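You operate a simulated robot arm through the tools that you are given. There is no shell and no other tool.

You are at the controls of a simulated robot arm. One attempt, no reset.

JOB
Straighten the shelf bracket in the vice.
Fine: seat it, close the vice with fingers clear, draw the bracket arm upright, then back the vice screw right off; the bracket stays seated. Where these are worked on the way, their far stop is far enough and under half their travel is too little: vice screw.

It is judged by the outcome, as a careful person would: the job done as asked, and still so three seconds after it is handed in. It fails if anything else is knocked over, pushed out of place, dropped, spilled or broken.

ROBOT AND FRAMES
A 6-joint arm with a two-finger parallel gripper, fixed in place. Base frame: the origin is on the floor under the middle of its stand, x ahead of it, y to its left, z up; the work surface is at about z = 800. Lengths are in mm, angles in degrees, forces in N, time in s.
With the tool pointing down near the work surface it reaches from about 340 to 760 mm from the base axis. Its first joint turns from -66.0 to 66.0 degrees. Payload 2.45 kg.
Tool frame: the origin (TCP) lies between the finger pads and is the grasp point; the fingertips stand 24 mm ahead of it; z points along the fingers, y is the line along which they close. The gripper opens to 68 mm. The fingers are 17 mm wide and 10 mm thick; the gripper's body (40 by 70 mm) begins 41 mm behind the TCP.
Orientation is that of the tool frame in the base frame, as a unit quaternion [w, x, y, z]. With the fingers straight down and closing along the base's y, the tool's x points along the base's -x, its y along +y and its z along -z.

CONTROLS
- The arm moves only by the tool send_rows. Its argument "deltas" is a list of rows, each a list of 7 numbers: the shift along the tool's x, y, z in units of 20 mm (1.0 is 20 mm), then the turn, a rotation vector about the tool's x, y, z in units of 8 degrees (1.0 is 8 degrees), then the gripper command, from -1 (shut) to 1 (fully open), values between in proportion. In form: [[x, y, z, wx, wy, wz, hand], ...]. A call has 1 to 20 rows; each row shifts and turns the commanded pose from where the row before left it, along the tool's axes as they then stand. A call with a number of a shift or a turn outside -1 to 1 is refused whole. Each row takes 0.2 s and may step no farther than 50 mm and 8.6 degrees from the row before; otherwise, or with a gripper value out of range, the whole call is refused. Where a pose cannot be reached the arm comes as near as it can. A force on the tool above 40 N (or 10 N above the force at the start of the call, whichever is more), or a blocked arm, ends the call early, and 0.2 s more pass. The fingers move at their own pace (about 108 mm/s each) and stop on an object; they squeeze with about 21 N. The grip force told is the motor's: it shows also when the fingers shut on nothing. Time passes only in rows, and 0.2 s behind the last, so rows that do not move let the fingers close. It gives the time, the measured TCP pose, the force on the tool (base axes), the opening and the grip force at its end, in the units of the frame above (readings bear some noise), with the torque about the TCP (base axes, N m) and any sound that the robot's microphone picked up.
- Cameras (640 x 400 px; columns grow to the right, rows downward): "scene" is fixed at [172.1, 425.5, 1449.8]; the picture's right is [-0.67, -0.74, 0.00], its down [-0.53, 0.48, -0.70] and it looks along [0.52, -0.47, -0.71] (base axes); focal length 334 px, centre (320, 200). "wrist" rides on the gripper at [84, 11, -75] in the tool frame; the picture's right is [-0.13, 0.99, 0.00], its down [-0.60, -0.08, -0.79] and it looks along [-0.79, -0.10, 0.61] (tool axes); focal length 251 px, centre (320, 200). There is no depth. A picture from a camera that has moved, and an enlarged one, comes with that camera's place and axes in the base frame and with its lens.
- grab_frame(camera): a new picture of that camera. It takes no simulated time.
- close_up(camera, box): a new picture of the part [left, top, right, bottom] of that camera's present view, enlarged. It takes no simulated time.
- job_done(): hands the job in; it is judged then, once.

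Nothing tells you positions but the pictures and the camera data. Unless the task says otherwise, let go and move clear before handing in.

The tools are called after "Emit:" by a JSON object that holds its "method" and its "body". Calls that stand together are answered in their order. send_rows: Moves the arm, as the interface text tells. Its arguments: {"type":"object","properties":{"deltas":{"type":"array"}},"required":["deltas"]} The other tools are called the same way: grab_frame (camera) takes a picture; close_up (camera, box) takes an enlarged picture of a part of a camera's view; job_done () hands the job in.

At the start:

```text
time: 0.0
ee_pos: [430.3, -3.9, 1152.5]
tool_rot: [0.001, -0.001, 1.0, 0.0]
contact_force: [-0.1, 0.2, -0.3]
wrist_torque: [0.0, 0.04, 0.01]
opening: 68.0
grip_force: 0.1
```

scene: 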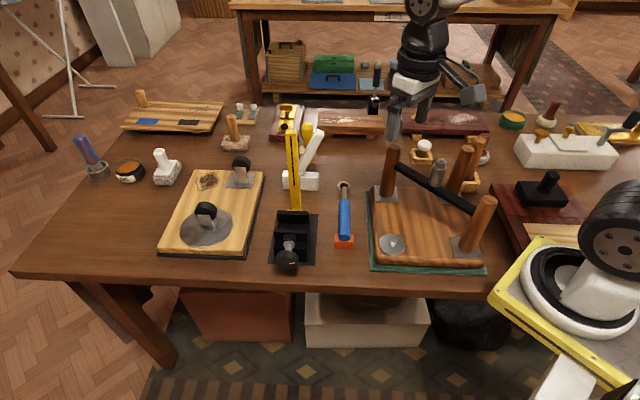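
wrist: 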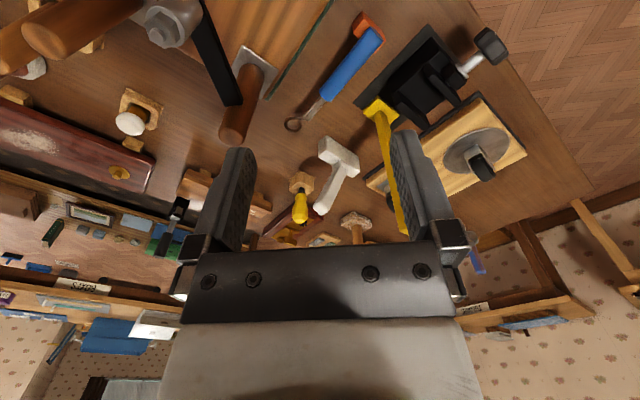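

I see a crowded workbench with what looks like a small black vice (with a knob handle) and a yellow ruler-like bar near the left middle, a board with a lever at the left and a wooden frame at the right. I'll look closer before moving.

Emit:
{"method": "close_up", "body": {"camera": "scene", "box": [240, 110, 370, 290]}}

Emit:
{"method": "close_up", "body": {"camera": "scene", "box": [140, 140, 280, 270]}}

Emit:
{"method": "close_up", "body": {"camera": "scene", "box": [350, 130, 510, 280]}}

Emit:
{"method": "close_up", "body": {"camera": "wrist", "box": [340, 20, 540, 240]}}

```text
2.22 times, centred on (305, 200) of scene
camera zoom: at [172.1, 425.5, 1449.8], right [-0.67, -0.74, 0.0], down [-0.53, 0.48, -0.7], along [0.52, -0.47, -0.71], focal length 743 px, centre (353, 200)
```

zoom: 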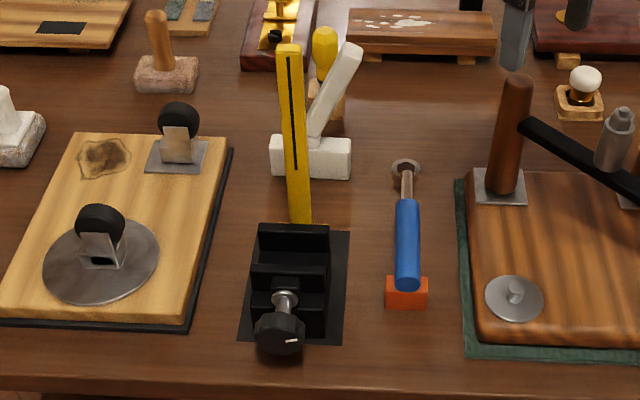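

```text
3.08 times, centred on (210, 205) of scene
camera zoom: at [172.1, 425.5, 1449.8], right [-0.67, -0.74, 0.0], down [-0.53, 0.48, -0.7], along [0.52, -0.47, -0.71], focal length 1029 px, centre (658, 185)
```

zoom: 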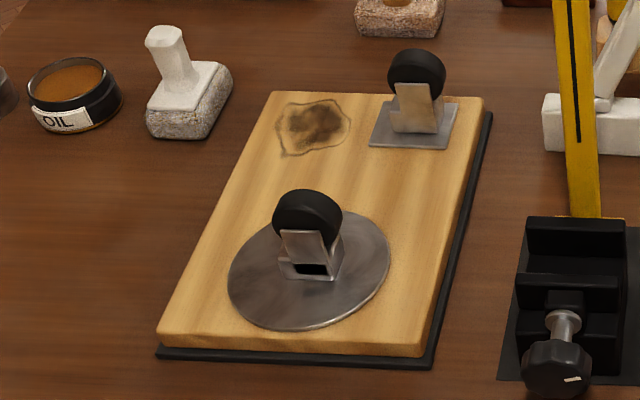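

```text
2.67 times, centred on (430, 205) of scene
camera zoom: at [172.1, 425.5, 1449.8], right [-0.67, -0.74, 0.0], down [-0.53, 0.48, -0.7], along [0.52, -0.47, -0.71], focal length 892 px, centre (27, 187)
```

zoom: 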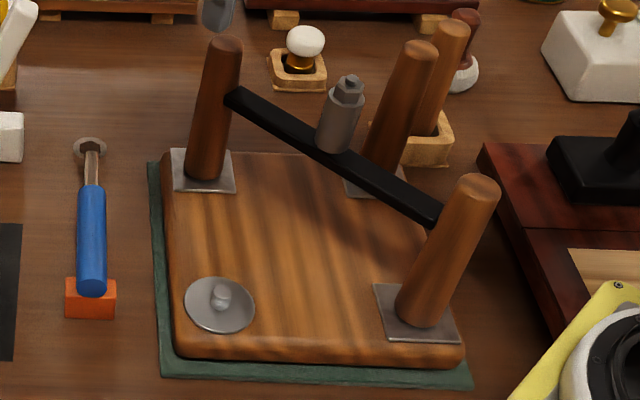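

```text
1.82 times, centred on (440, 130) of wrist
camera zoom: at [346.3, 6.0, 1226.5], right [0.13, 0.99, 0.0], down [0.6, -0.08, 0.79], along [0.79, -0.1, -0.61], focal length 457 px, centre (102, 327)
```

zoom: 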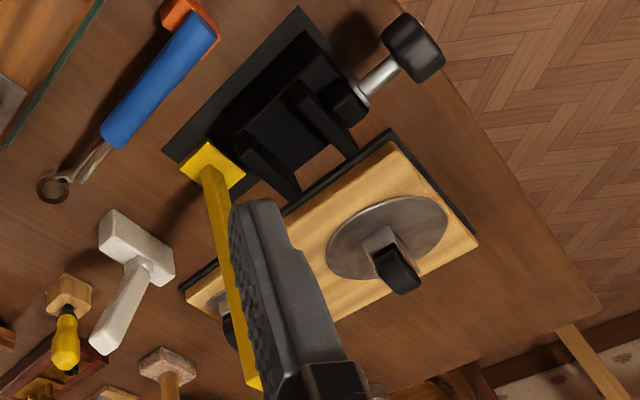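

The black vice is turned about 45° at roughly (595, 127), its screw knob facing the scene camera, and a tall yellow bracket stands by its back end at about (640, 80), with its top near z = 1060. I'll move the wrist high and to the left, turned to look along the vice.

Emit:
{"method": "send_rows", "body": {"deltas": [[0, 1, 0, 0, 0, 0, 1], [0, 1, 0, 0, 0, 0, 1], [0, 1, 0, 0, 0, 0, 1], [0, 1, 0, 0, 0, 0, 1], [0, 1, 0, 0, 0, 0, 1], [0, 1, 0, 0, 0, 0, 1], [0, 1, 0, 0, 0, 0, 1], [0, 1, 0, 0, 0, 0, 1], [0, 1, 0, 0, 0, 0, 1], [0, 1, 0, 0, 0, 0, 1], [0, 1, 0, 0, 0, 0, 1], [0, 1, 0, 0, 0, 0, 1], [0, 1, 0, 0, 0, 0, 1], [0, 0, 0, 0, 0, 0.94, 1], [0, 0, 0, 0, 0, 0.94, 1], [0, 0, 0, 0, 0, 0.94, 1], [0, 0, 0, 0, 0, 0.94, 1], [0, 0, 0, 0, 0, 0.94, 1], [0, 0, 0, 0, 0, 0.93, 1]]}}

```text
time: 4.0
ee_pos: [430.3, 254.2, 1150.9]
tool_rot: [0.0, 0.384, 0.923, 0.0]
contact_force: [0.3, 0.4, 0.3]
wrist_torque: [0.0, 0.0, -0.01]
opening: 68.1
grip_force: 0.0
```

The wrist is now to the front-left, turned to face the vice. I'll take pictures.

Emit:
{"method": "grab_frame", "body": {"camera": "wrist"}}

Emit:
{"method": "grab_frame", "body": {"camera": "scene"}}

```text
taken
camera wrist: at [378.9, 321.9, 1225.8], right [0.79, 0.61, 0.0], down [0.37, -0.48, 0.79], along [0.48, -0.63, -0.61], focal length 251 px, centre (320, 200)
```

wrist: 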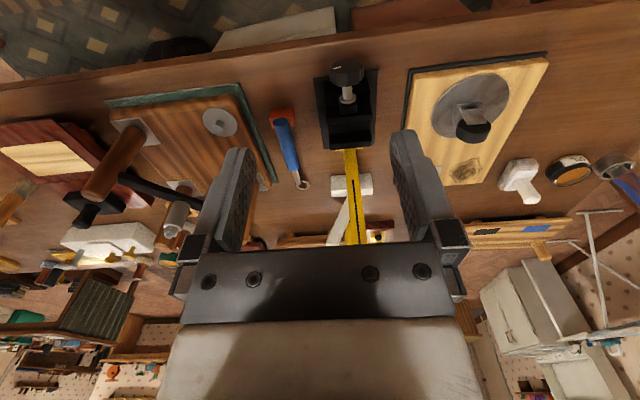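

```text
taken
```

scene: 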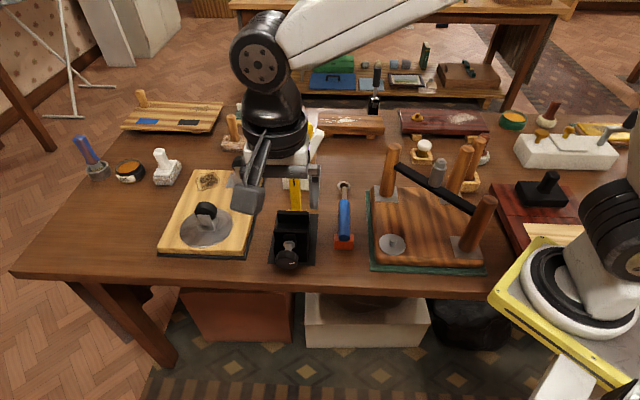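

The vice seems empty, with the bracket standing just behind its back jaw. I'll enlarge the views before moving to a side view.

Emit:
{"method": "close_up", "body": {"camera": "wrist", "box": [270, 40, 430, 250]}}

Emit:
{"method": "close_up", "body": {"camera": "scene", "box": [255, 170, 335, 280]}}

```text
1.90 times, centred on (350, 145) of wrist
camera zoom: at [378.9, 321.9, 1225.8], right [0.79, 0.61, 0.0], down [0.37, -0.48, 0.79], along [0.48, -0.63, -0.61], focal length 479 px, centre (263, 305)
```

zoom: 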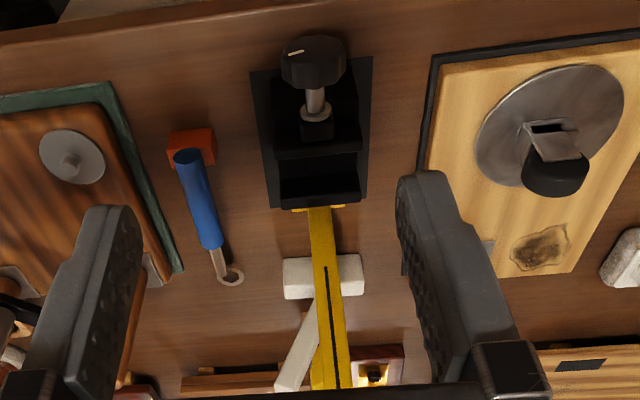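

```text
3.64 times, centred on (295, 225) of scene
camera zoom: at [172.1, 425.5, 1449.8], right [-0.67, -0.74, 0.0], down [-0.53, 0.48, -0.7], along [0.52, -0.47, -0.71], focal length 1216 px, centre (411, 109)
```

zoom: 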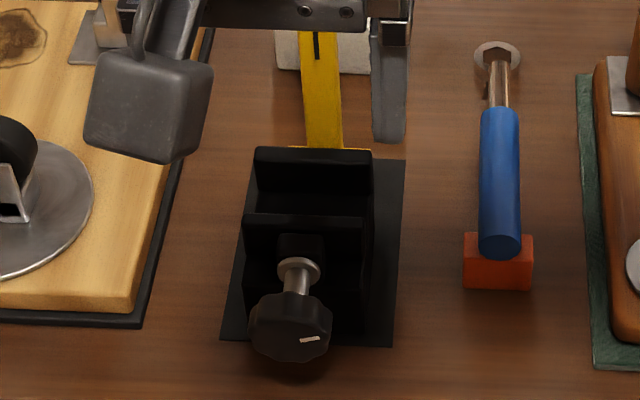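

I'll move down to the near-right side of the vice and look across it, to see where the bracket's foot is relative to the jaws.

Emit:
{"method": "send_rows", "body": {"deltas": [[0, 0, 0, 0, 0, -0.94, 1], [0, 0, 0, 0, 0, -0.94, 1], [0, 0, 0, 0, 0, -0.94, 1], [0, 0, 0, 0, 0, -0.94, 1], [0, 0, 0, 0, 0, -0.94, 1], [0, 0, 0, 0, 0, -0.94, 1], [0, 0, 0, 0, 0, -0.94, 1], [0, 0, 0, 0, 0, -0.94, 1], [0, 0, 0, 0, 0, -0.94, 1], [0, 0, 0, 0, 0, -0.94, 1], [0, 0, 0, 0, 0, -0.94, 1], [0, 0, 0, 0, 0, -0.94, 1]]}}

Emit:
{"method": "send_rows", "body": {"deltas": [[0.68, -0.94, 0.4, 0, 0, 0, 1], [0.68, -0.94, 0.4, 0, 0, 0, 1], [0.68, -0.94, 0.4, 0, 0, 0, 1], [0.68, -0.94, 0.4, 0, 0, 0, 1], [0.68, -0.94, 0.4, 0, 0, 0, 1], [0.68, -0.94, 0.4, 0, 0, 0, 1], [0.68, -0.94, 0.4, 0, 0, 0, 1], [0.68, -0.94, 0.4, 0, 0, 0, 1], [0.68, -0.94, 0.4, 0, 0, 0, 1], [0.68, -0.94, 0.4, 0, 0, 0, 1], [0.68, -0.94, 0.4, 0, 0, 0, 1]]}}

Emit:
{"method": "grab_frame", "body": {"camera": "wrist"}}

Emit:
{"method": "grab_frame", "body": {"camera": "scene"}}

```text
time: 6.6
ee_pos: [431.1, 254.7, 1151.4]
tool_rot: [0.0, -0.385, 0.923, 0.0]
contact_force: [0.4, -0.2, -0.4]
wrist_torque: [0.01, -0.01, -0.01]
opening: 68.0
grip_force: 0.0
```

```text
time: 9.0
ee_pos: [472.0, 2.5, 1063.1]
tool_rot: [0.0, -0.384, 0.923, 0.0]
contact_force: [-0.6, 0.7, -0.5]
wrist_torque: [-0.01, 0.02, 0.01]
opening: 67.9
grip_force: 0.0
```

```text
taken
camera wrist: at [404.4, -49.5, 1137.0], right [-0.61, 0.79, 0.0], down [0.48, 0.37, 0.79], along [0.63, 0.49, -0.61], focal length 251 px, centre (320, 200)
```

wrist: 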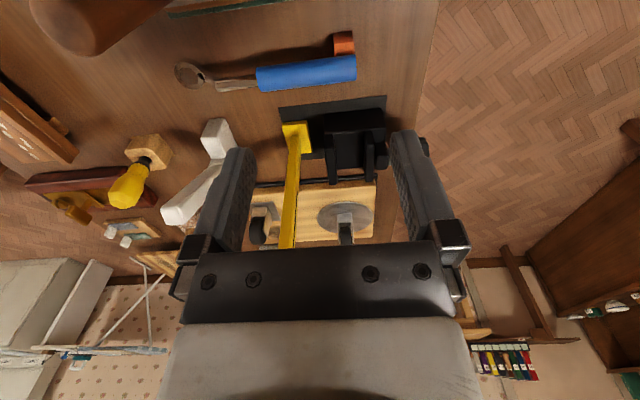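

```text
taken
```

scene: 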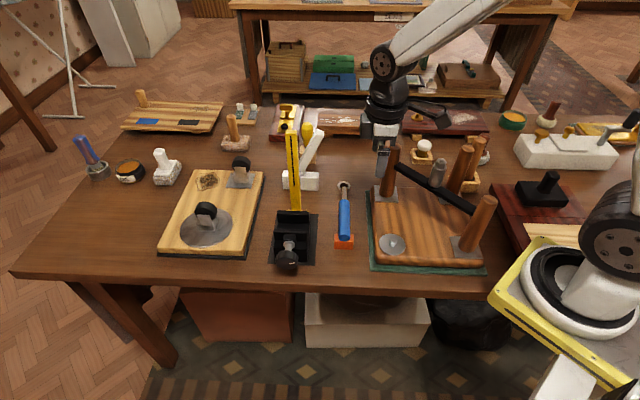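

Emit:
{"method": "close_up", "body": {"camera": "wrist", "box": [240, 80, 440, 260]}}

```text
2.22 times, centred on (340, 170) of wrist
camera zoom: at [404.4, -49.5, 1137.0], right [-0.61, 0.79, 0.0], down [0.48, 0.37, 0.79], along [0.63, 0.49, -0.61], focal length 559 px, centre (276, 267)
```

zoom: 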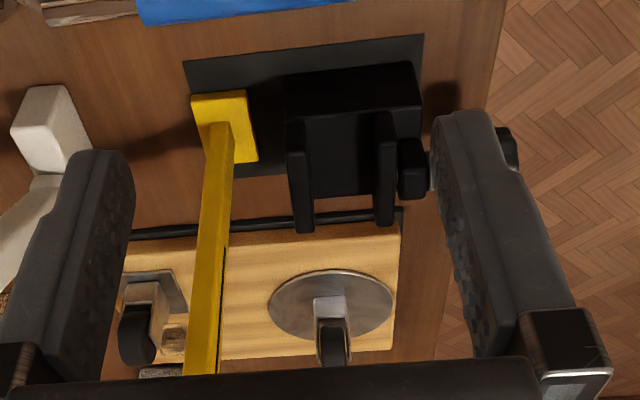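

The bracket (square foot with a tall arm) stands behind the vice's fixed jaw, out of the jaws. I'll go lower for a closer side look to measure heights and the jaw gap.

Emit:
{"method": "send_rows", "body": {"deltas": [[0, 0, 0.9, 0, 0, 0, 1], [0, 0, 0.9, 0, 0, 0, 1], [0, 0, 0.9, 0, 0, 0, 1], [0, 0, 0.9, 0, 0, 0, 1], [0, 0, 0.9, 0, 0, 0, 1], [0, 0, 0.9, 0, 0, 0, 1]]}}

Emit:
{"method": "grab_frame", "body": {"camera": "wrist"}}

Emit:
{"method": "close_up", "body": {"camera": "wrist", "box": [240, 100, 440, 240]}}

```text
time: 10.4
ee_pos: [471.0, 3.8, 954.5]
tool_rot: [0.0, -0.384, 0.923, 0.0]
contact_force: [0.3, -0.5, 0.0]
wrist_torque: [0.0, -0.01, 0.01]
opening: 68.1
grip_force: 0.1
```

```text
taken
camera wrist: at [403.9, -48.0, 1029.1], right [-0.61, 0.79, 0.0], down [0.48, 0.37, 0.79], along [0.63, 0.49, -0.61], focal length 251 px, centre (320, 200)
```

wrist: 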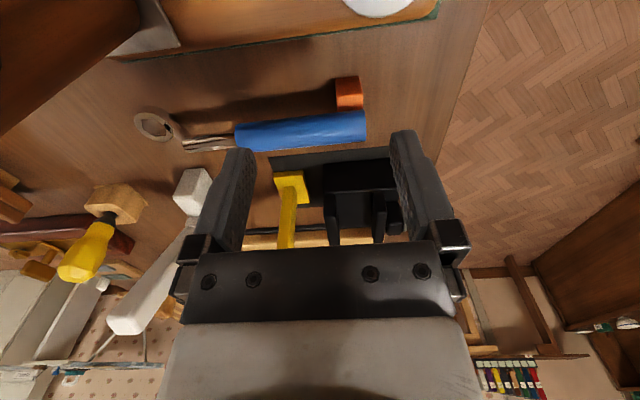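

```text
2.86 times, centred on (340, 170) of wrist
camera zoom: at [403.9, -48.0, 1029.1], right [-0.61, 0.79, 0.0], down [0.48, 0.37, 0.79], along [0.63, 0.49, -0.61], focal length 718 px, centre (263, 286)
```

zoom: 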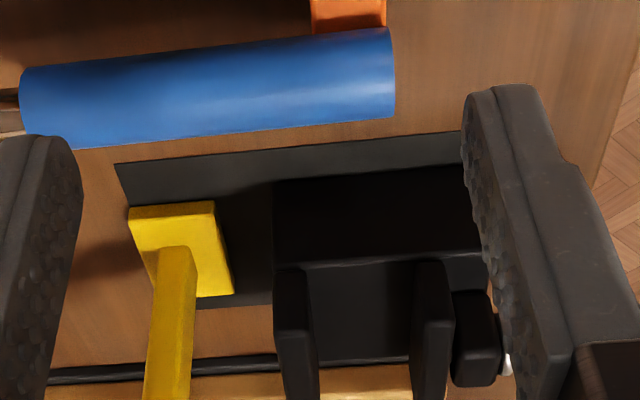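

The yellow piece seems vertical already and stands on the vice's own base plate. The white block with a leaning arm behind it may be the actual bent bracket, so I'll look at that and the other candidates closely.

Emit:
{"method": "close_up", "body": {"camera": "scene", "box": [265, 95, 345, 215]}}

Emit:
{"method": "close_up", "body": {"camera": "wrist", "box": [40, 130, 260, 350]}}

Emit:
{"method": "close_up", "body": {"camera": "scene", "box": [70, 80, 270, 200]}}

Emit:
{"method": "close_up", "body": {"camera": "scene", "box": [390, 90, 640, 240]}}

```text
3.33 times, centred on (305, 155) of scene
camera zoom: at [172.1, 425.5, 1449.8], right [-0.67, -0.74, 0.0], down [-0.53, 0.48, -0.7], along [0.52, -0.47, -0.71], focal length 1114 px, centre (370, 350)
```

zoom: 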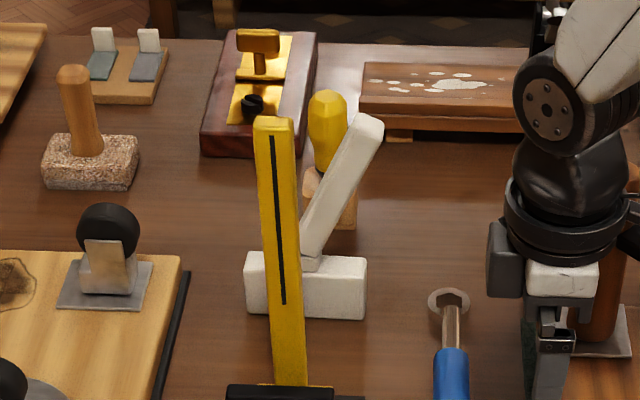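

```text
1.82 times, centred on (150, 240) of wrist
camera zoom: at [403.9, -48.0, 1029.1], right [-0.61, 0.79, 0.0], down [0.48, 0.37, 0.79], along [0.63, 0.49, -0.61], focal length 457 px, centre (629, 127)
```

zoom: 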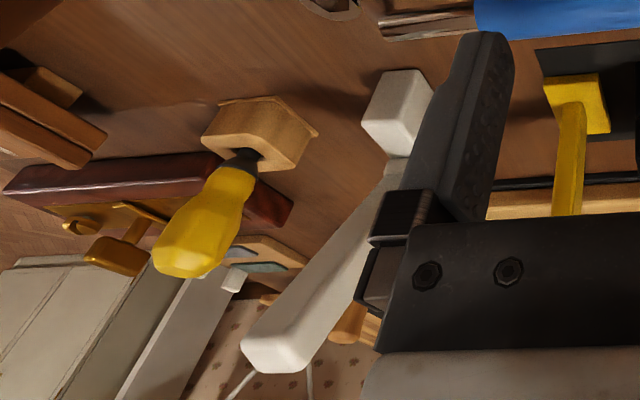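

```text
3.20 times, centred on (170, 140) of scene
camera zoom: at [172.1, 425.5, 1449.8], right [-0.67, -0.74, 0.0], down [-0.53, 0.48, -0.7], along [0.52, -0.47, -0.71], focal length 1070 px, centre (800, 392)
```

zoom: 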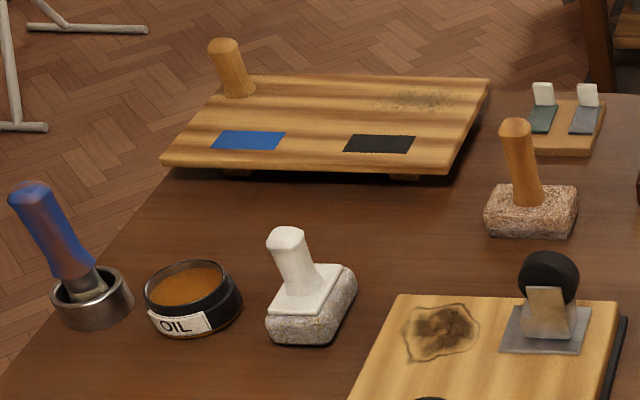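

```text
2.56 times, centred on (515, 165) of scene
camera zoom: at [172.1, 425.5, 1449.8], right [-0.67, -0.74, 0.0], down [-0.53, 0.48, -0.7], along [0.52, -0.47, -0.71], focal length 856 px, centre (-179, 290)
```

zoom: 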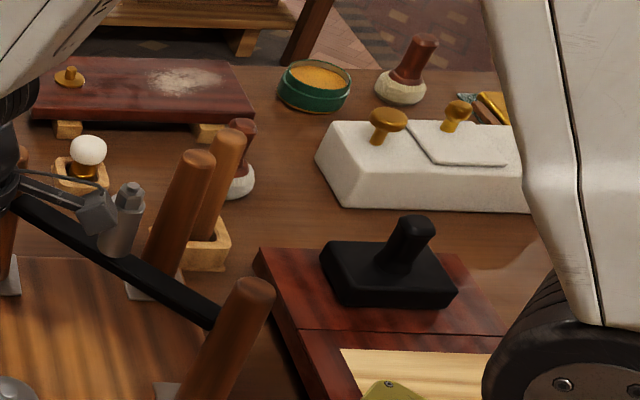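

The white piece — a block foot with an arm hinged and leaning — looks like the bent bracket, and the yellow post on the vice plate looks like an upright gauge with a reference line. I'll raise and turn the wrist to look straight at the white piece.

Emit:
{"method": "send_rows", "body": {"deltas": [[0, 0, -0.9, 0, 0, 0, 1], [0, 0, -0.9, 0, 0, 0, 1], [0, 0, -0.9, 0, 0, 0, 1], [0, 0, -0.9, 0, 0, 0, 1], [0, 0, 0, 0, 0, 0.94, 1], [0, 0, 0, 0, 0, 0.94, 1], [0, 0, 0, 0, 0, 0.94, 1], [0, 0, 0, 0, 0, 0.94, 1], [0, 0, 0, 0, 0, 0.94, 1], [0, 0, 0, 0, 0, 0.94, 1]]}}

Emit:
{"method": "grab_frame", "body": {"camera": "wrist"}}

Emit:
{"method": "close_up", "body": {"camera": "wrist", "box": [230, 80, 420, 250]}}

```text
time: 12.6
ee_pos: [470.9, 3.3, 1030.5]
tool_rot: [-0.001, 0.001, 1.0, 0.001]
contact_force: [0.1, 0.4, -0.6]
wrist_torque: [0.02, 0.01, 0.0]
opening: 67.8
grip_force: 0.1
```

```text
taken
camera wrist: at [387.3, 14.4, 1103.6], right [0.13, 0.99, 0.0], down [0.6, -0.08, 0.79], along [0.79, -0.1, -0.61], focal length 251 px, centre (320, 200)
```

wrist: 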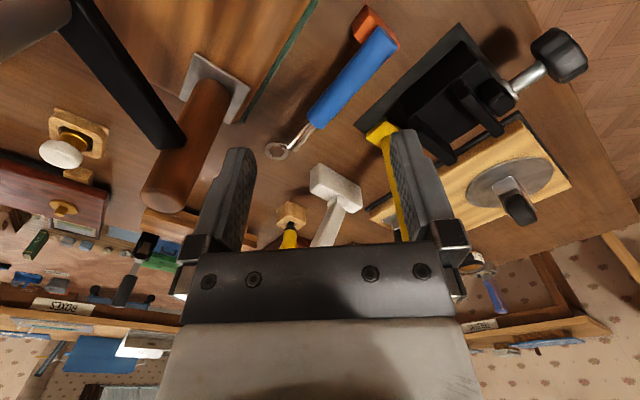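

```text
2.35 times, centred on (325, 165) of wrist
camera zoom: at [387.3, 14.4, 1103.6], right [0.13, 0.99, 0.0], down [0.6, -0.08, 0.79], along [0.79, -0.1, -0.61], focal length 592 px, centre (308, 282)
```

zoom: 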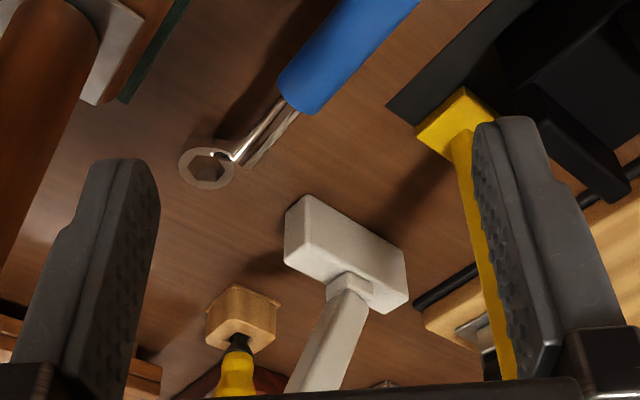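

Emit:
{"method": "close_up", "body": {"camera": "wrist", "box": [285, 145, 385, 250]}}

Emit:
{"method": "close_up", "body": {"camera": "scene", "box": [275, 115, 335, 200]}}

Emit:
{"method": "close_up", "body": {"camera": "wrist", "box": [350, 20, 600, 190]}}

```text
3.81 times, centred on (335, 198) of wrist
camera zoom: at [387.3, 14.4, 1103.6], right [0.13, 0.99, 0.0], down [0.6, -0.08, 0.79], along [0.79, -0.1, -0.61], focal length 958 px, centre (263, 210)
```

zoom: 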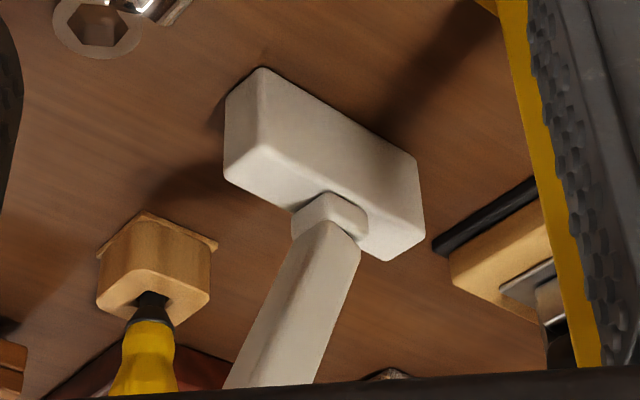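

```text
4.71 times, centred on (305, 158) of scene
camera zoom: at [172.1, 425.5, 1449.8], right [-0.67, -0.74, 0.0], down [-0.53, 0.48, -0.7], along [0.52, -0.47, -0.71], focal length 1573 px, centre (391, 400)
```

zoom: 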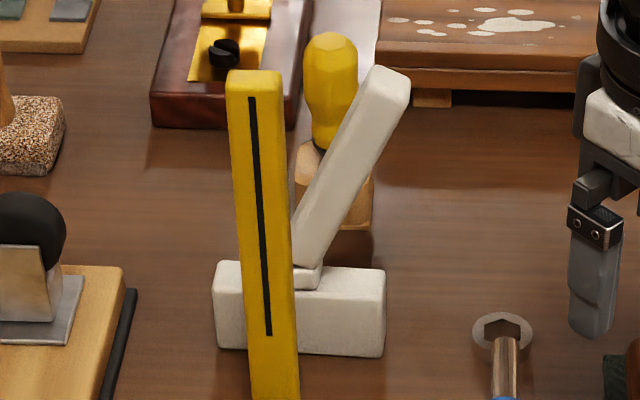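

```text
2.35 times, centred on (475, 105) of wrist
camera zoom: at [387.3, 14.4, 1103.6], right [0.13, 0.99, 0.0], down [0.6, -0.08, 0.79], along [0.79, -0.1, -0.61], focal length 592 px, centre (-45, 424)
```

zoom: 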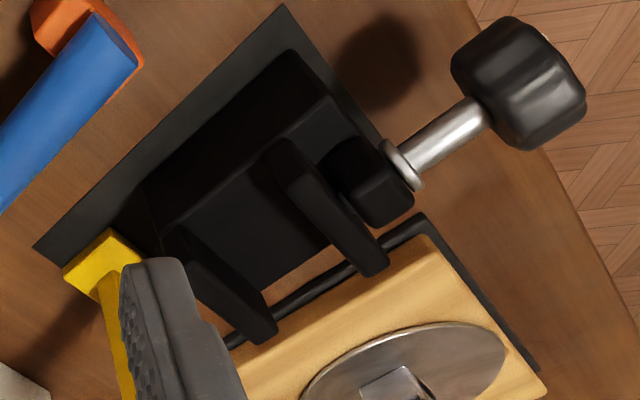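

The white piece is clearly the bracket: foot block about 95 × 26 × 46 mm centred near (723, 1) with its long side parallel to the vice jaws, and an arm leaning about 20° toward the robot, up to about z = 984. The vice gap is about 42 mm wide, centred near (580, 144), deck near z = 847. I'll tilt the tool to match the arm and look at it from the near side.

Emit:
{"method": "send_rows", "body": {"deltas": [[0, 0, 0, 0, 0, -0.94, 1], [0, 0, 0, 0, 0, -0.94, 1], [0, 0, 0, 0, 0, -0.94, 1], [0, 0, 0, 0, 0, -0.94, 1], [0, 0, 0, 0, 0, -0.94, 1], [0, 0, 0, 0, 0, -0.94, 1], [0, 0, 0, 0, -0.83, 0, 1], [0, 0, 0, 0, -0.83, 0, 1], [0, 0, 0, 0, -0.84, 0, 1]]}}

Emit:
{"method": "send_rows", "body": {"deltas": [[-0.523, -0.898, 0.03, 0, 0, 0, 1], [-0.523, -0.898, 0.03, 0, 0, 0, 1], [-0.523, -0.898, 0.03, 0, 0, 0, 1], [-0.523, -0.898, 0.03, 0, 0, 0, 1], [-0.523, -0.898, 0.03, 0, 0, 0, 1], [-0.523, -0.898, 0.03, 0, 0, 0, 1], [-0.523, -0.898, 0.03, 0, 0, 0, 1], [-0.523, -0.898, 0.03, 0, 0, 0, 1], [-0.523, -0.898, 0.03, 0, 0, 0, 1], [-0.523, -0.898, 0.03, 0, 0, 0, 1]]}}

Emit:
{"method": "grab_frame", "body": {"camera": "wrist"}}

Emit:
{"method": "grab_frame", "body": {"camera": "scene"}}

```text
time: 14.6
ee_pos: [471.5, 3.6, 1027.5]
tool_rot: [0.161, -0.377, 0.91, 0.066]
contact_force: [0.5, -0.7, 0.1]
wrist_torque: [0.0, 0.02, -0.03]
opening: 67.9
grip_force: 0.0
```

```text
time: 16.8
ee_pos: [670.3, -51.0, 1059.3]
tool_rot: [0.16, -0.379, 0.909, 0.067]
contact_force: [0.8, 0.2, 0.0]
wrist_torque: [0.0, 0.02, 0.0]
opening: 68.0
grip_force: 0.0
```

```text
taken
camera wrist: at [588.9, -118.1, 1100.6], right [-0.62, 0.78, 0.04], down [0.27, 0.15, 0.95], along [0.74, 0.6, -0.3], focal length 251 px, centre (320, 200)
```

wrist: 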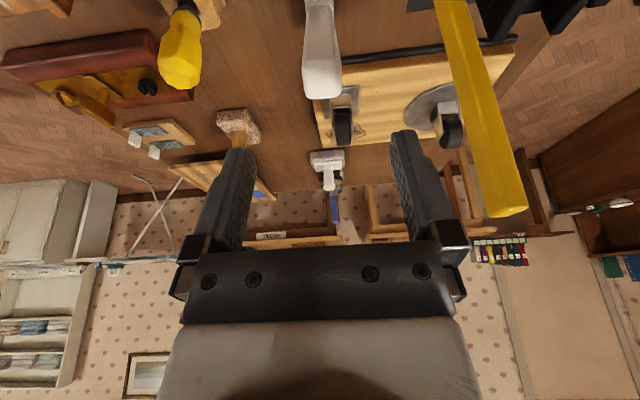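

```text
taken
```

scene: 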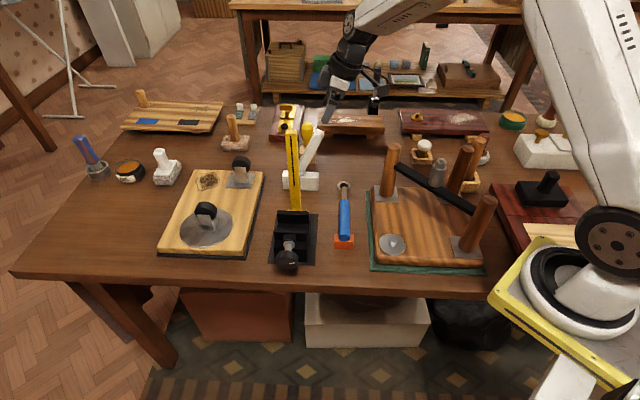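

The tool is lined up above the bracket's leaning arm (arm about 22 mm thick, tip about z = 985). I'll lower along the arm with fingers open to straddle its upper end, then check.

Emit:
{"method": "send_rows", "body": {"deltas": [[0.05, 0.017, 0.9, 0, 0, 0, 1], [0.05, 0.017, 0.9, 0, 0, 0, 1], [0.05, 0.017, 0.9, 0, 0, 0, 1], [0.05, 0.017, 0.9, 0, 0, 0, 1]]}}

Emit:
{"method": "grab_frame", "body": {"camera": "wrist"}}

Emit:
{"method": "close_up", "body": {"camera": "scene", "box": [260, 70, 400, 200]}}

```text
time: 17.8
ee_pos: [685.2, -37.8, 991.1]
tool_rot: [0.161, -0.378, 0.909, 0.066]
contact_force: [0.8, 0.0, -0.4]
wrist_torque: [-0.04, -0.02, -0.01]
opening: 67.8
grip_force: 0.1
```

```text
taken
camera wrist: at [603.6, -104.6, 1032.3], right [-0.62, 0.78, 0.04], down [0.26, 0.16, 0.95], along [0.74, 0.6, -0.3], focal length 251 px, centre (320, 200)
```

wrist: 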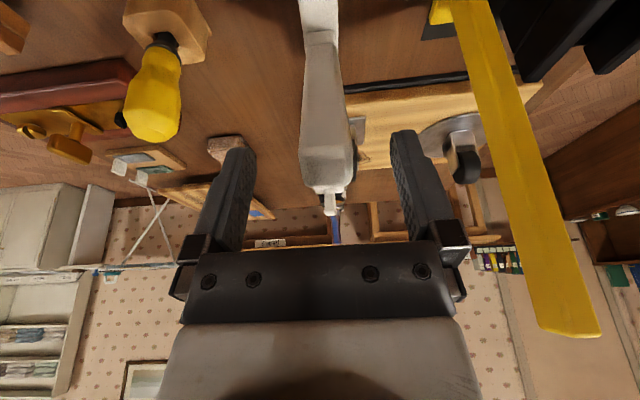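

```text
3.08 times, centred on (330, 135) of scene
camera zoom: at [172.1, 425.5, 1449.8], right [-0.67, -0.74, 0.0], down [-0.53, 0.48, -0.7], along [0.52, -0.47, -0.71], focal length 1029 px, centre (289, 400)
```

zoom: 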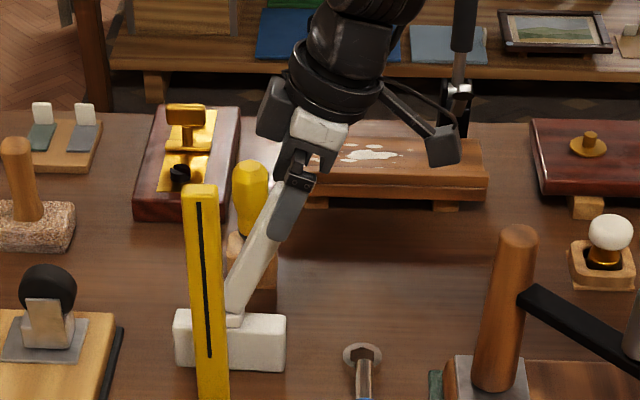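

The arm lies centred between the fingers. I'll go the last 36 mm and close.

Emit:
{"method": "send_rows", "body": {"deltas": [[0.05, 0.04, 0.9, 0, 0, 0, 1], [0.05, 0.04, 0.85, 0, 0, 0, 1]]}}

Emit:
{"method": "close_up", "body": {"camera": "scene", "box": [260, 70, 400, 200]}}

Emit:
{"method": "grab_frame", "body": {"camera": "wrist"}}

```text
time: 18.4
ee_pos: [691.6, -28.1, 956.5]
tool_rot: [0.16, -0.379, 0.909, 0.068]
contact_force: [0.2, 0.3, 0.5]
wrist_torque: [0.01, 0.01, 0.0]
opening: 68.0
grip_force: 0.1
```

```text
3.08 times, centred on (330, 135) of scene
camera zoom: at [172.1, 425.5, 1449.8], right [-0.67, -0.74, 0.0], down [-0.53, 0.48, -0.7], along [0.52, -0.47, -0.71], focal length 1029 px, centre (289, 400)
```

zoom: 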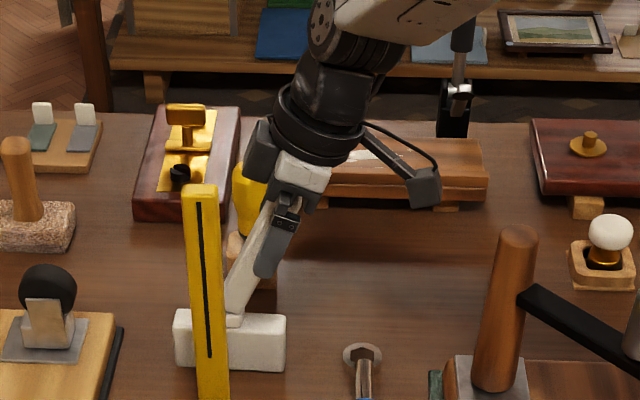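

```text
taken
camera wrist: at [609.7, -94.8, 997.5], right [-0.62, 0.79, 0.04], down [0.26, 0.15, 0.95], along [0.74, 0.6, -0.3], focal length 251 px, centre (320, 200)
```

wrist: 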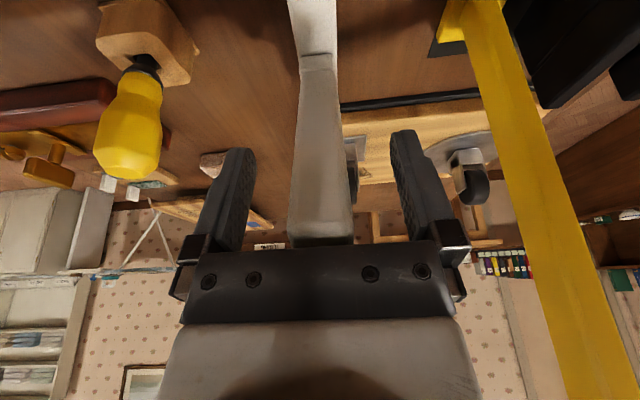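

The TCP is on the arm's axis with no contact. I'll close the fingers on the arm.

Emit:
{"method": "send_rows", "body": {"deltas": [[0, 0, 0, 0, 0, 0, -1], [0, 0, 0, 0, 0, 0, -1], [0, 0, 0, 0, 0, 0, -1]]}}

Emit:
{"method": "close_up", "body": {"camera": "scene", "box": [260, 70, 400, 200]}}

```text
time: 19.2
ee_pos: [691.6, -27.9, 956.7]
tool_rot: [0.16, -0.379, 0.909, 0.066]
contact_force: [1.4, -0.7, -0.3]
wrist_torque: [0.01, -0.1, -0.04]
opening: 23.8
grip_force: 20.9
```

```text
3.08 times, centred on (330, 135) of scene
camera zoom: at [172.2, 425.5, 1449.8], right [-0.67, -0.74, 0.0], down [-0.53, 0.48, -0.7], along [0.52, -0.47, -0.71], focal length 1029 px, centre (289, 400)
```

zoom: 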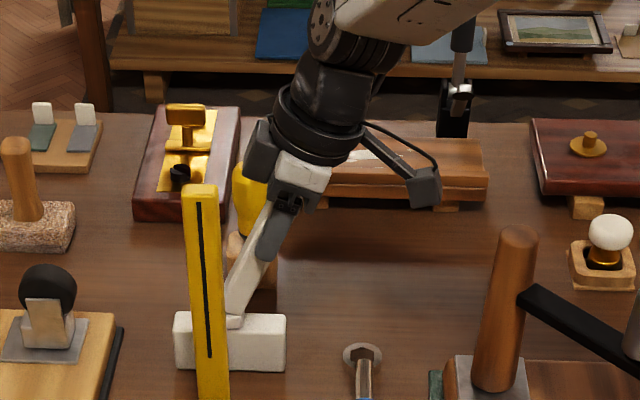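

The arm is held (23.8 mm, 21 N). I'll lift 40 mm straight up and check how the foot hangs.

Emit:
{"method": "send_rows", "body": {"deltas": [[-0.171, 0, -0.47, 0, 0, 0, -1], [-0.342, 0, -0.94, 0, 0, 0, -1], [-0.171, 0, -0.47, 0, 0, 0, -1]]}}

Emit:
{"method": "close_up", "body": {"camera": "scene", "box": [260, 70, 400, 200]}}

Emit:
{"method": "grab_frame", "body": {"camera": "wrist"}}

```text
time: 20.0
ee_pos: [692.7, -27.1, 997.2]
tool_rot: [0.16, -0.378, 0.909, 0.066]
contact_force: [0.1, 0.5, -2.3]
wrist_torque: [-0.11, 0.03, 0.0]
opening: 23.9
grip_force: 21.1
```

```text
3.08 times, centred on (330, 135) of scene
camera zoom: at [172.2, 425.5, 1449.8], right [-0.67, -0.74, 0.0], down [-0.53, 0.48, -0.7], along [0.52, -0.47, -0.71], focal length 1029 px, centre (289, 400)
```

zoom: 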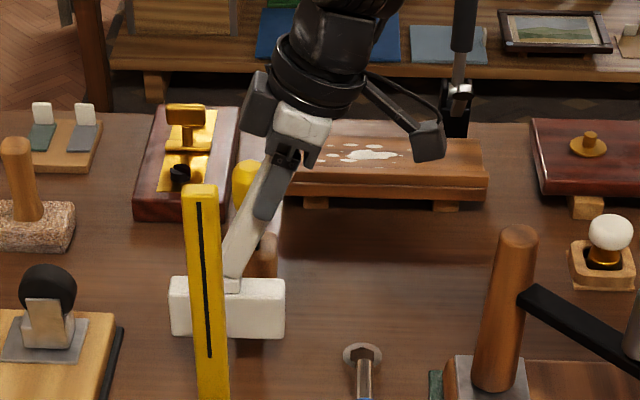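

```text
taken
camera wrist: at [610.6, -94.6, 1037.5], right [-0.62, 0.78, 0.04], down [0.26, 0.16, 0.95], along [0.74, 0.6, -0.3], focal length 251 px, centre (320, 200)
```

wrist: 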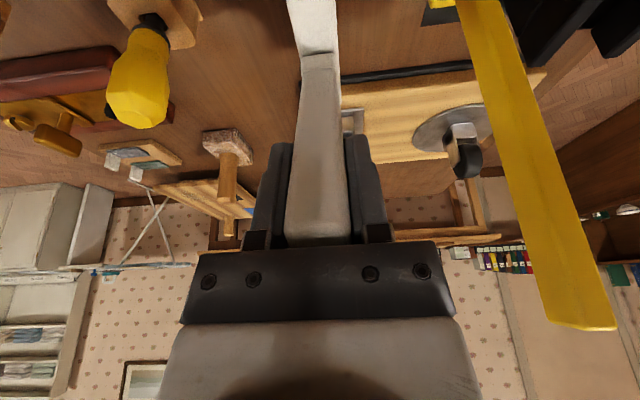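

The bracket hangs level (about 0.23 kg). I'll lift it another 80 mm, pass on the near side of the yellow gauge, and bring it alongside the vice.

Emit:
{"method": "send_rows", "body": {"deltas": [[-0.342, 0, -0.94, 0, 0, 0, -1], [-0.342, 0, -0.94, 0, 0, 0, -1], [-0.342, 0, -0.94, 0, 0, 0, -1], [-0.342, 0, -0.94, 0, 0, 0, -1], [0.42, 0, -0.153, 0, 0, 0, -1], [0.84, 0, -0.306, 0, 0, 0, -1], [0.84, 0, -0.306, 0, 0, 0, -1], [0.84, 0, -0.306, 0, 0, 0, -1], [0.84, 0, -0.306, 0, 0, 0, -1], [0.84, 0, -0.306, 0, 0, 0, -1], [0.84, 0, -0.306, 0, 0, 0, -1], [0.42, 0, -0.153, 0, 0, 0, -1]]}}

Emit:
{"method": "grab_frame", "body": {"camera": "scene"}}

```text
time: 22.6
ee_pos: [601.2, -117.8, 1076.5]
tool_rot: [0.16, -0.378, 0.909, 0.066]
contact_force: [-0.1, 0.0, -2.4]
wrist_torque: [-0.05, 0.03, 0.03]
opening: 23.8
grip_force: 20.7
```

```text
taken
```

scene: 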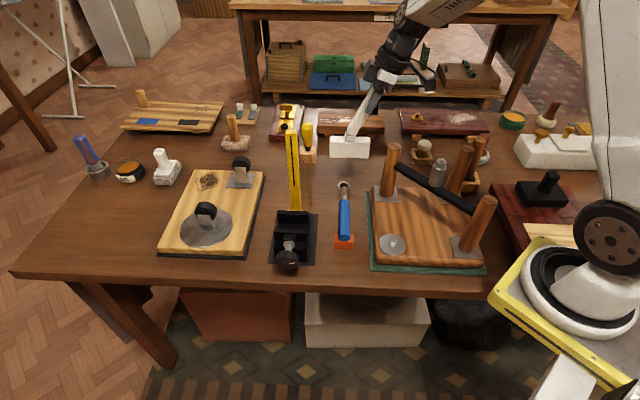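

The bracket is clear of the gauge. Now I'll move it along the vice's axis until it is level with the jaw gap.

Emit:
{"method": "send_rows", "body": {"deltas": [[0, 0.51, 0, 0, 0, 0, -1], [0, 1, 0, 0, 0, 0, -1], [0, 1, 0, 0, 0, 0, -1], [0, 1, 0, 0, 0, 0, -1], [0, 1, 0, 0, 0, 0, -1], [0, 1, 0, 0, 0, 0, -1], [0, 1, 0, 0, 0, 0, -1], [0, 1, 0, 0, 0, 0, -1], [0, 1, 0, 0, 0, 0, -1], [0, 1, 0, 0, 0, 0, -1], [0, 0.51, 0, 0, 0, 0, -1]]}}

Emit:
{"method": "grab_frame", "body": {"camera": "scene"}}

Emit:
{"method": "grab_frame", "body": {"camera": "wrist"}}

```text
time: 25.0
ee_pos: [460.0, 25.0, 1077.0]
tool_rot: [0.16, -0.378, 0.909, 0.067]
contact_force: [0.5, -0.5, -2.5]
wrist_torque: [-0.04, 0.04, 0.01]
opening: 23.7
grip_force: 21.1
```

```text
taken
```

scene: 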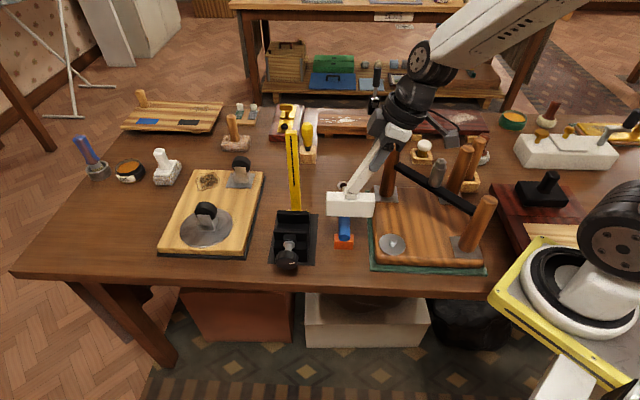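

```text
taken
camera wrist: at [378.5, -42.1, 1118.3], right [-0.62, 0.78, 0.04], down [0.26, 0.15, 0.95], along [0.74, 0.6, -0.3], focal length 251 px, centre (320, 200)
```

wrist: 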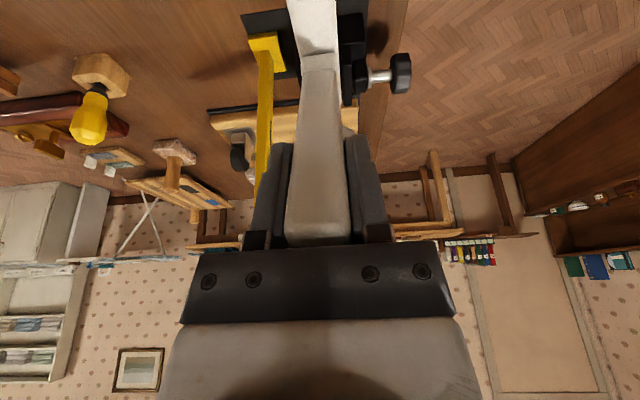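

Emit:
{"method": "close_up", "body": {"camera": "wrist", "box": [230, 0, 420, 120]}}

Emit:
{"method": "close_up", "body": {"camera": "scene", "box": [255, 180, 385, 280]}}

```text
3.33 times, centred on (325, 60) of wrist
camera zoom: at [378.5, -42.1, 1118.3], right [-0.62, 0.78, 0.04], down [0.26, 0.15, 0.95], along [0.74, 0.6, -0.3], focal length 838 px, centre (303, 667)
```

zoom: 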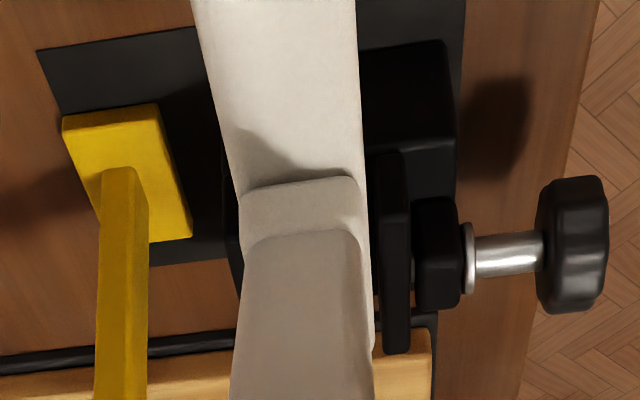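

```text
4.00 times, centred on (320, 230) of scene
camera zoom: at [172.2, 425.5, 1449.8], right [-0.67, -0.74, 0.0], down [-0.53, 0.48, -0.7], along [0.52, -0.47, -0.71], focal length 1337 px, centre (320, 80)
```

zoom: 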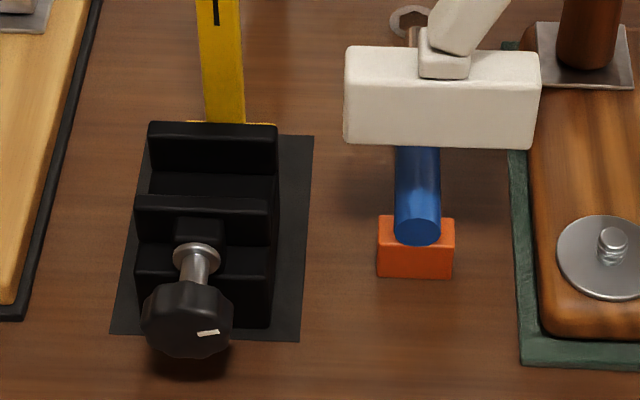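

The view confirms the foot offset from the TCP and the jaw gap (faces near a = −333 and −287, measured along the vice axis). I'll move the bracket across over the gap and check alignment before lowering.

Emit:
{"method": "send_rows", "body": {"deltas": [[-0.43, -0.013, 0.157, 0, 0, 0, -1], [-0.86, -0.013, 0.313, 0, 0, 0, -1], [-0.86, -0.013, 0.313, 0, 0, 0, -1], [-0.86, -0.013, 0.313, 0, 0, 0, -1], [-0.86, -0.013, 0.313, 0, 0, 0, -1], [-0.86, -0.013, 0.313, 0, 0, 0, -1], [-0.86, -0.013, 0.313, 0, 0, 0, -1], [-0.43, -0.013, 0.157, 0, 0, 0, -1]]}}

Emit:
{"method": "close_up", "body": {"camera": "scene", "box": [245, 150, 345, 280]}}

Emit:
{"method": "grab_frame", "body": {"camera": "wrist"}}

Emit:
{"method": "grab_frame", "body": {"camera": "scene"}}

```text
time: 26.8
ee_pos: [551.1, 112.6, 1078.2]
tool_rot: [0.16, -0.379, 0.909, 0.067]
contact_force: [0.1, 0.2, -2.3]
wrist_torque: [-0.04, 0.06, 0.05]
opening: 23.7
grip_force: 21.1
```

```text
3.08 times, centred on (295, 215) of scene
camera zoom: at [172.2, 425.5, 1449.8], right [-0.67, -0.74, 0.0], down [-0.53, 0.48, -0.7], along [0.52, -0.47, -0.71], focal length 1029 px, centre (397, 154)
```

zoom: 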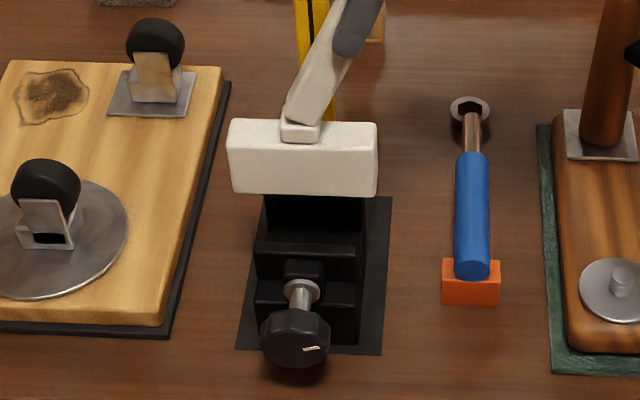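

```text
taken
camera wrist: at [470.0, 45.6, 1118.3], right [-0.62, 0.78, 0.04], down [0.26, 0.15, 0.95], along [0.74, 0.6, -0.3], focal length 251 px, centre (320, 200)
```

wrist: 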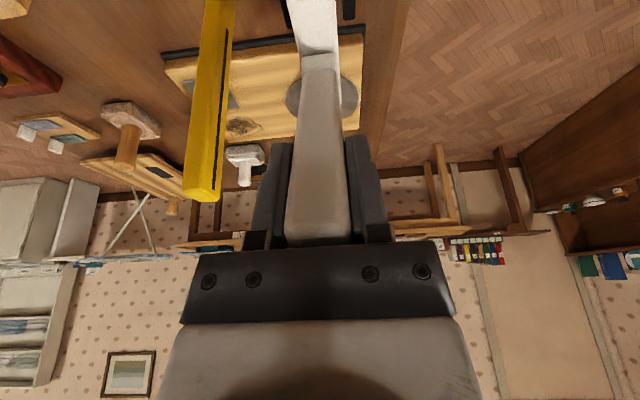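

```text
taken
```

scene: 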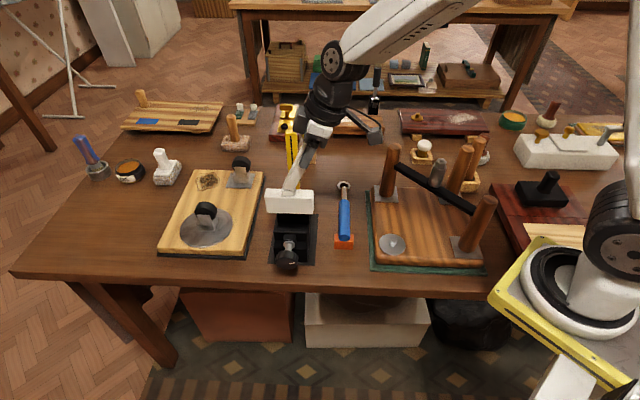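

The foot is over the gap. I'll nudge it about 1.5 mm to centre it and lower 30 mm, to just above the jaw tops, then look.

Emit:
{"method": "send_rows", "body": {"deltas": [[0.186, 0.065, 0.73, 0, 0, 0, -1], [0.257, 0, 0.705, 0, 0, 0, -1]]}}

Emit:
{"method": "close_up", "body": {"camera": "scene", "box": [255, 180, 335, 280]}}

Emit:
{"method": "close_up", "body": {"camera": "wrist", "box": [230, 0, 420, 120]}}

```text
time: 27.4
ee_pos: [550.3, 113.9, 1046.9]
tool_rot: [0.16, -0.379, 0.909, 0.067]
contact_force: [0.5, 0.3, -2.8]
wrist_torque: [-0.04, 0.07, 0.0]
opening: 23.7
grip_force: 21.0
```

```text
4.00 times, centred on (295, 230) of scene
camera zoom: at [172.2, 425.5, 1449.8], right [-0.67, -0.74, 0.0], down [-0.53, 0.48, -0.7], along [0.52, -0.47, -0.71], focal length 1337 px, centre (420, 80)
```

zoom: 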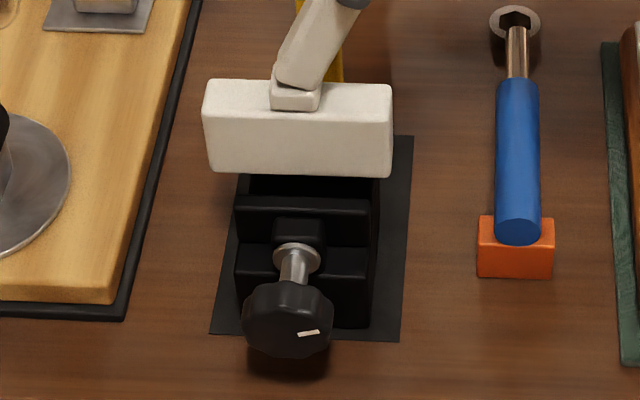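

```text
3.33 times, centred on (325, 60) of wrist
camera zoom: at [469.2, 48.2, 1087.4], right [-0.62, 0.78, 0.04], down [0.26, 0.15, 0.95], along [0.74, 0.6, -0.3], focal length 838 px, centre (303, 667)
```

zoom: 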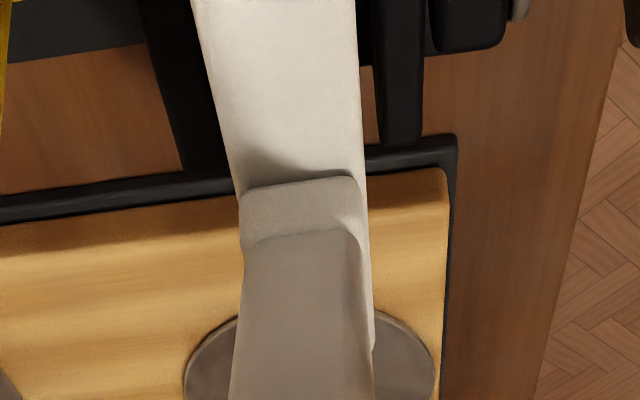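

The foot is centred between the jaws (jaw faces near −330 and −288 along the axis, foot centre −308.6). I'll lower it into the gap and then creep to the deck.

Emit:
{"method": "send_rows", "body": {"deltas": [[0.205, 0, 0.564, 0, 0, 0, -1], [0.205, 0, 0.564, 0, 0, 0, -1], [0.171, 0, 0.47, 0, 0, 0, -1]]}}

Emit:
{"method": "close_up", "body": {"camera": "scene", "box": [255, 180, 335, 280]}}

```text
time: 28.2
ee_pos: [550.9, 115.8, 1010.8]
tool_rot: [0.16, -0.379, 0.909, 0.067]
contact_force: [-0.7, -1.0, -2.7]
wrist_torque: [-0.06, 0.02, 0.03]
opening: 23.9
grip_force: 20.9
```

```text
4.00 times, centred on (295, 230) of scene
camera zoom: at [172.2, 425.5, 1449.8], right [-0.67, -0.74, 0.0], down [-0.53, 0.48, -0.7], along [0.52, -0.47, -0.71], focal length 1337 px, centre (420, 80)
```

zoom: 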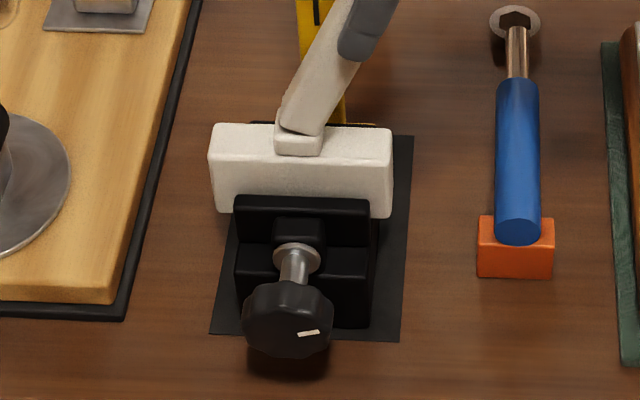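

The foot has entered the gap, centred on the jaws. I'll creep down in small steps watching the force.

Emit:
{"method": "send_rows", "body": {"deltas": [[0.043, 0, 0.118, 0, 0, 0, -1], [0.043, 0, 0.118, 0, 0, 0, -1]]}}

Emit:
{"method": "send_rows", "body": {"deltas": [[0.034, 0, 0.094, 0, 0, 0, -1]]}}

```text
time: 28.8
ee_pos: [553.0, 116.9, 1007.7]
tool_rot: [0.161, -0.379, 0.909, 0.067]
contact_force: [-2.9, 0.0, 5.5]
wrist_torque: [0.23, 0.25, 0.14]
opening: 23.8
grip_force: 20.6
```

```text
time: 29.2
ee_pos: [552.6, 117.8, 1007.0]
tool_rot: [0.163, -0.378, 0.909, 0.067]
contact_force: [-4.9, -0.4, 19.0]
wrist_torque: [0.47, 0.21, 0.13]
opening: 23.8
grip_force: 20.9
```

Contact: about 19 N upward with the foot bottom near z = 850, close to my deck estimate. I'll check whether it sits flat on the deck.

Emit:
{"method": "close_up", "body": {"camera": "scene", "box": [255, 180, 335, 280]}}

Emit:
{"method": "close_up", "body": {"camera": "wrist", "box": [230, 0, 420, 120]}}

```text
4.00 times, centred on (295, 230) of scene
camera zoom: at [171.6, 425.4, 1449.9], right [-0.67, -0.74, 0.0], down [-0.53, 0.48, -0.7], along [0.52, -0.47, -0.71], focal length 1337 px, centre (420, 80)
```

zoom: 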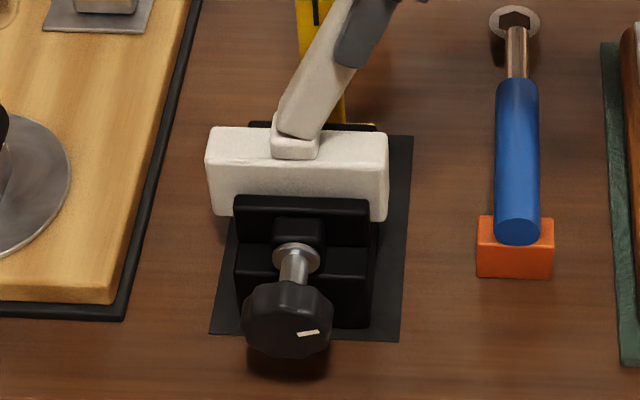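

```text
3.33 times, centred on (325, 60) of wrist
camera zoom: at [470.9, 49.5, 1046.9], right [-0.62, 0.79, 0.04], down [0.26, 0.15, 0.95], along [0.74, 0.6, -0.3], focal length 838 px, centre (303, 667)
```

zoom: 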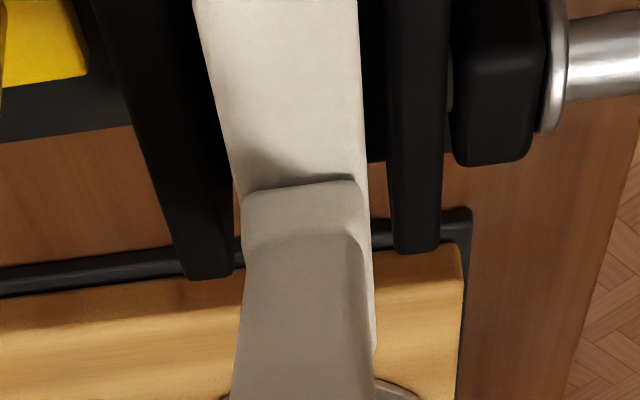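

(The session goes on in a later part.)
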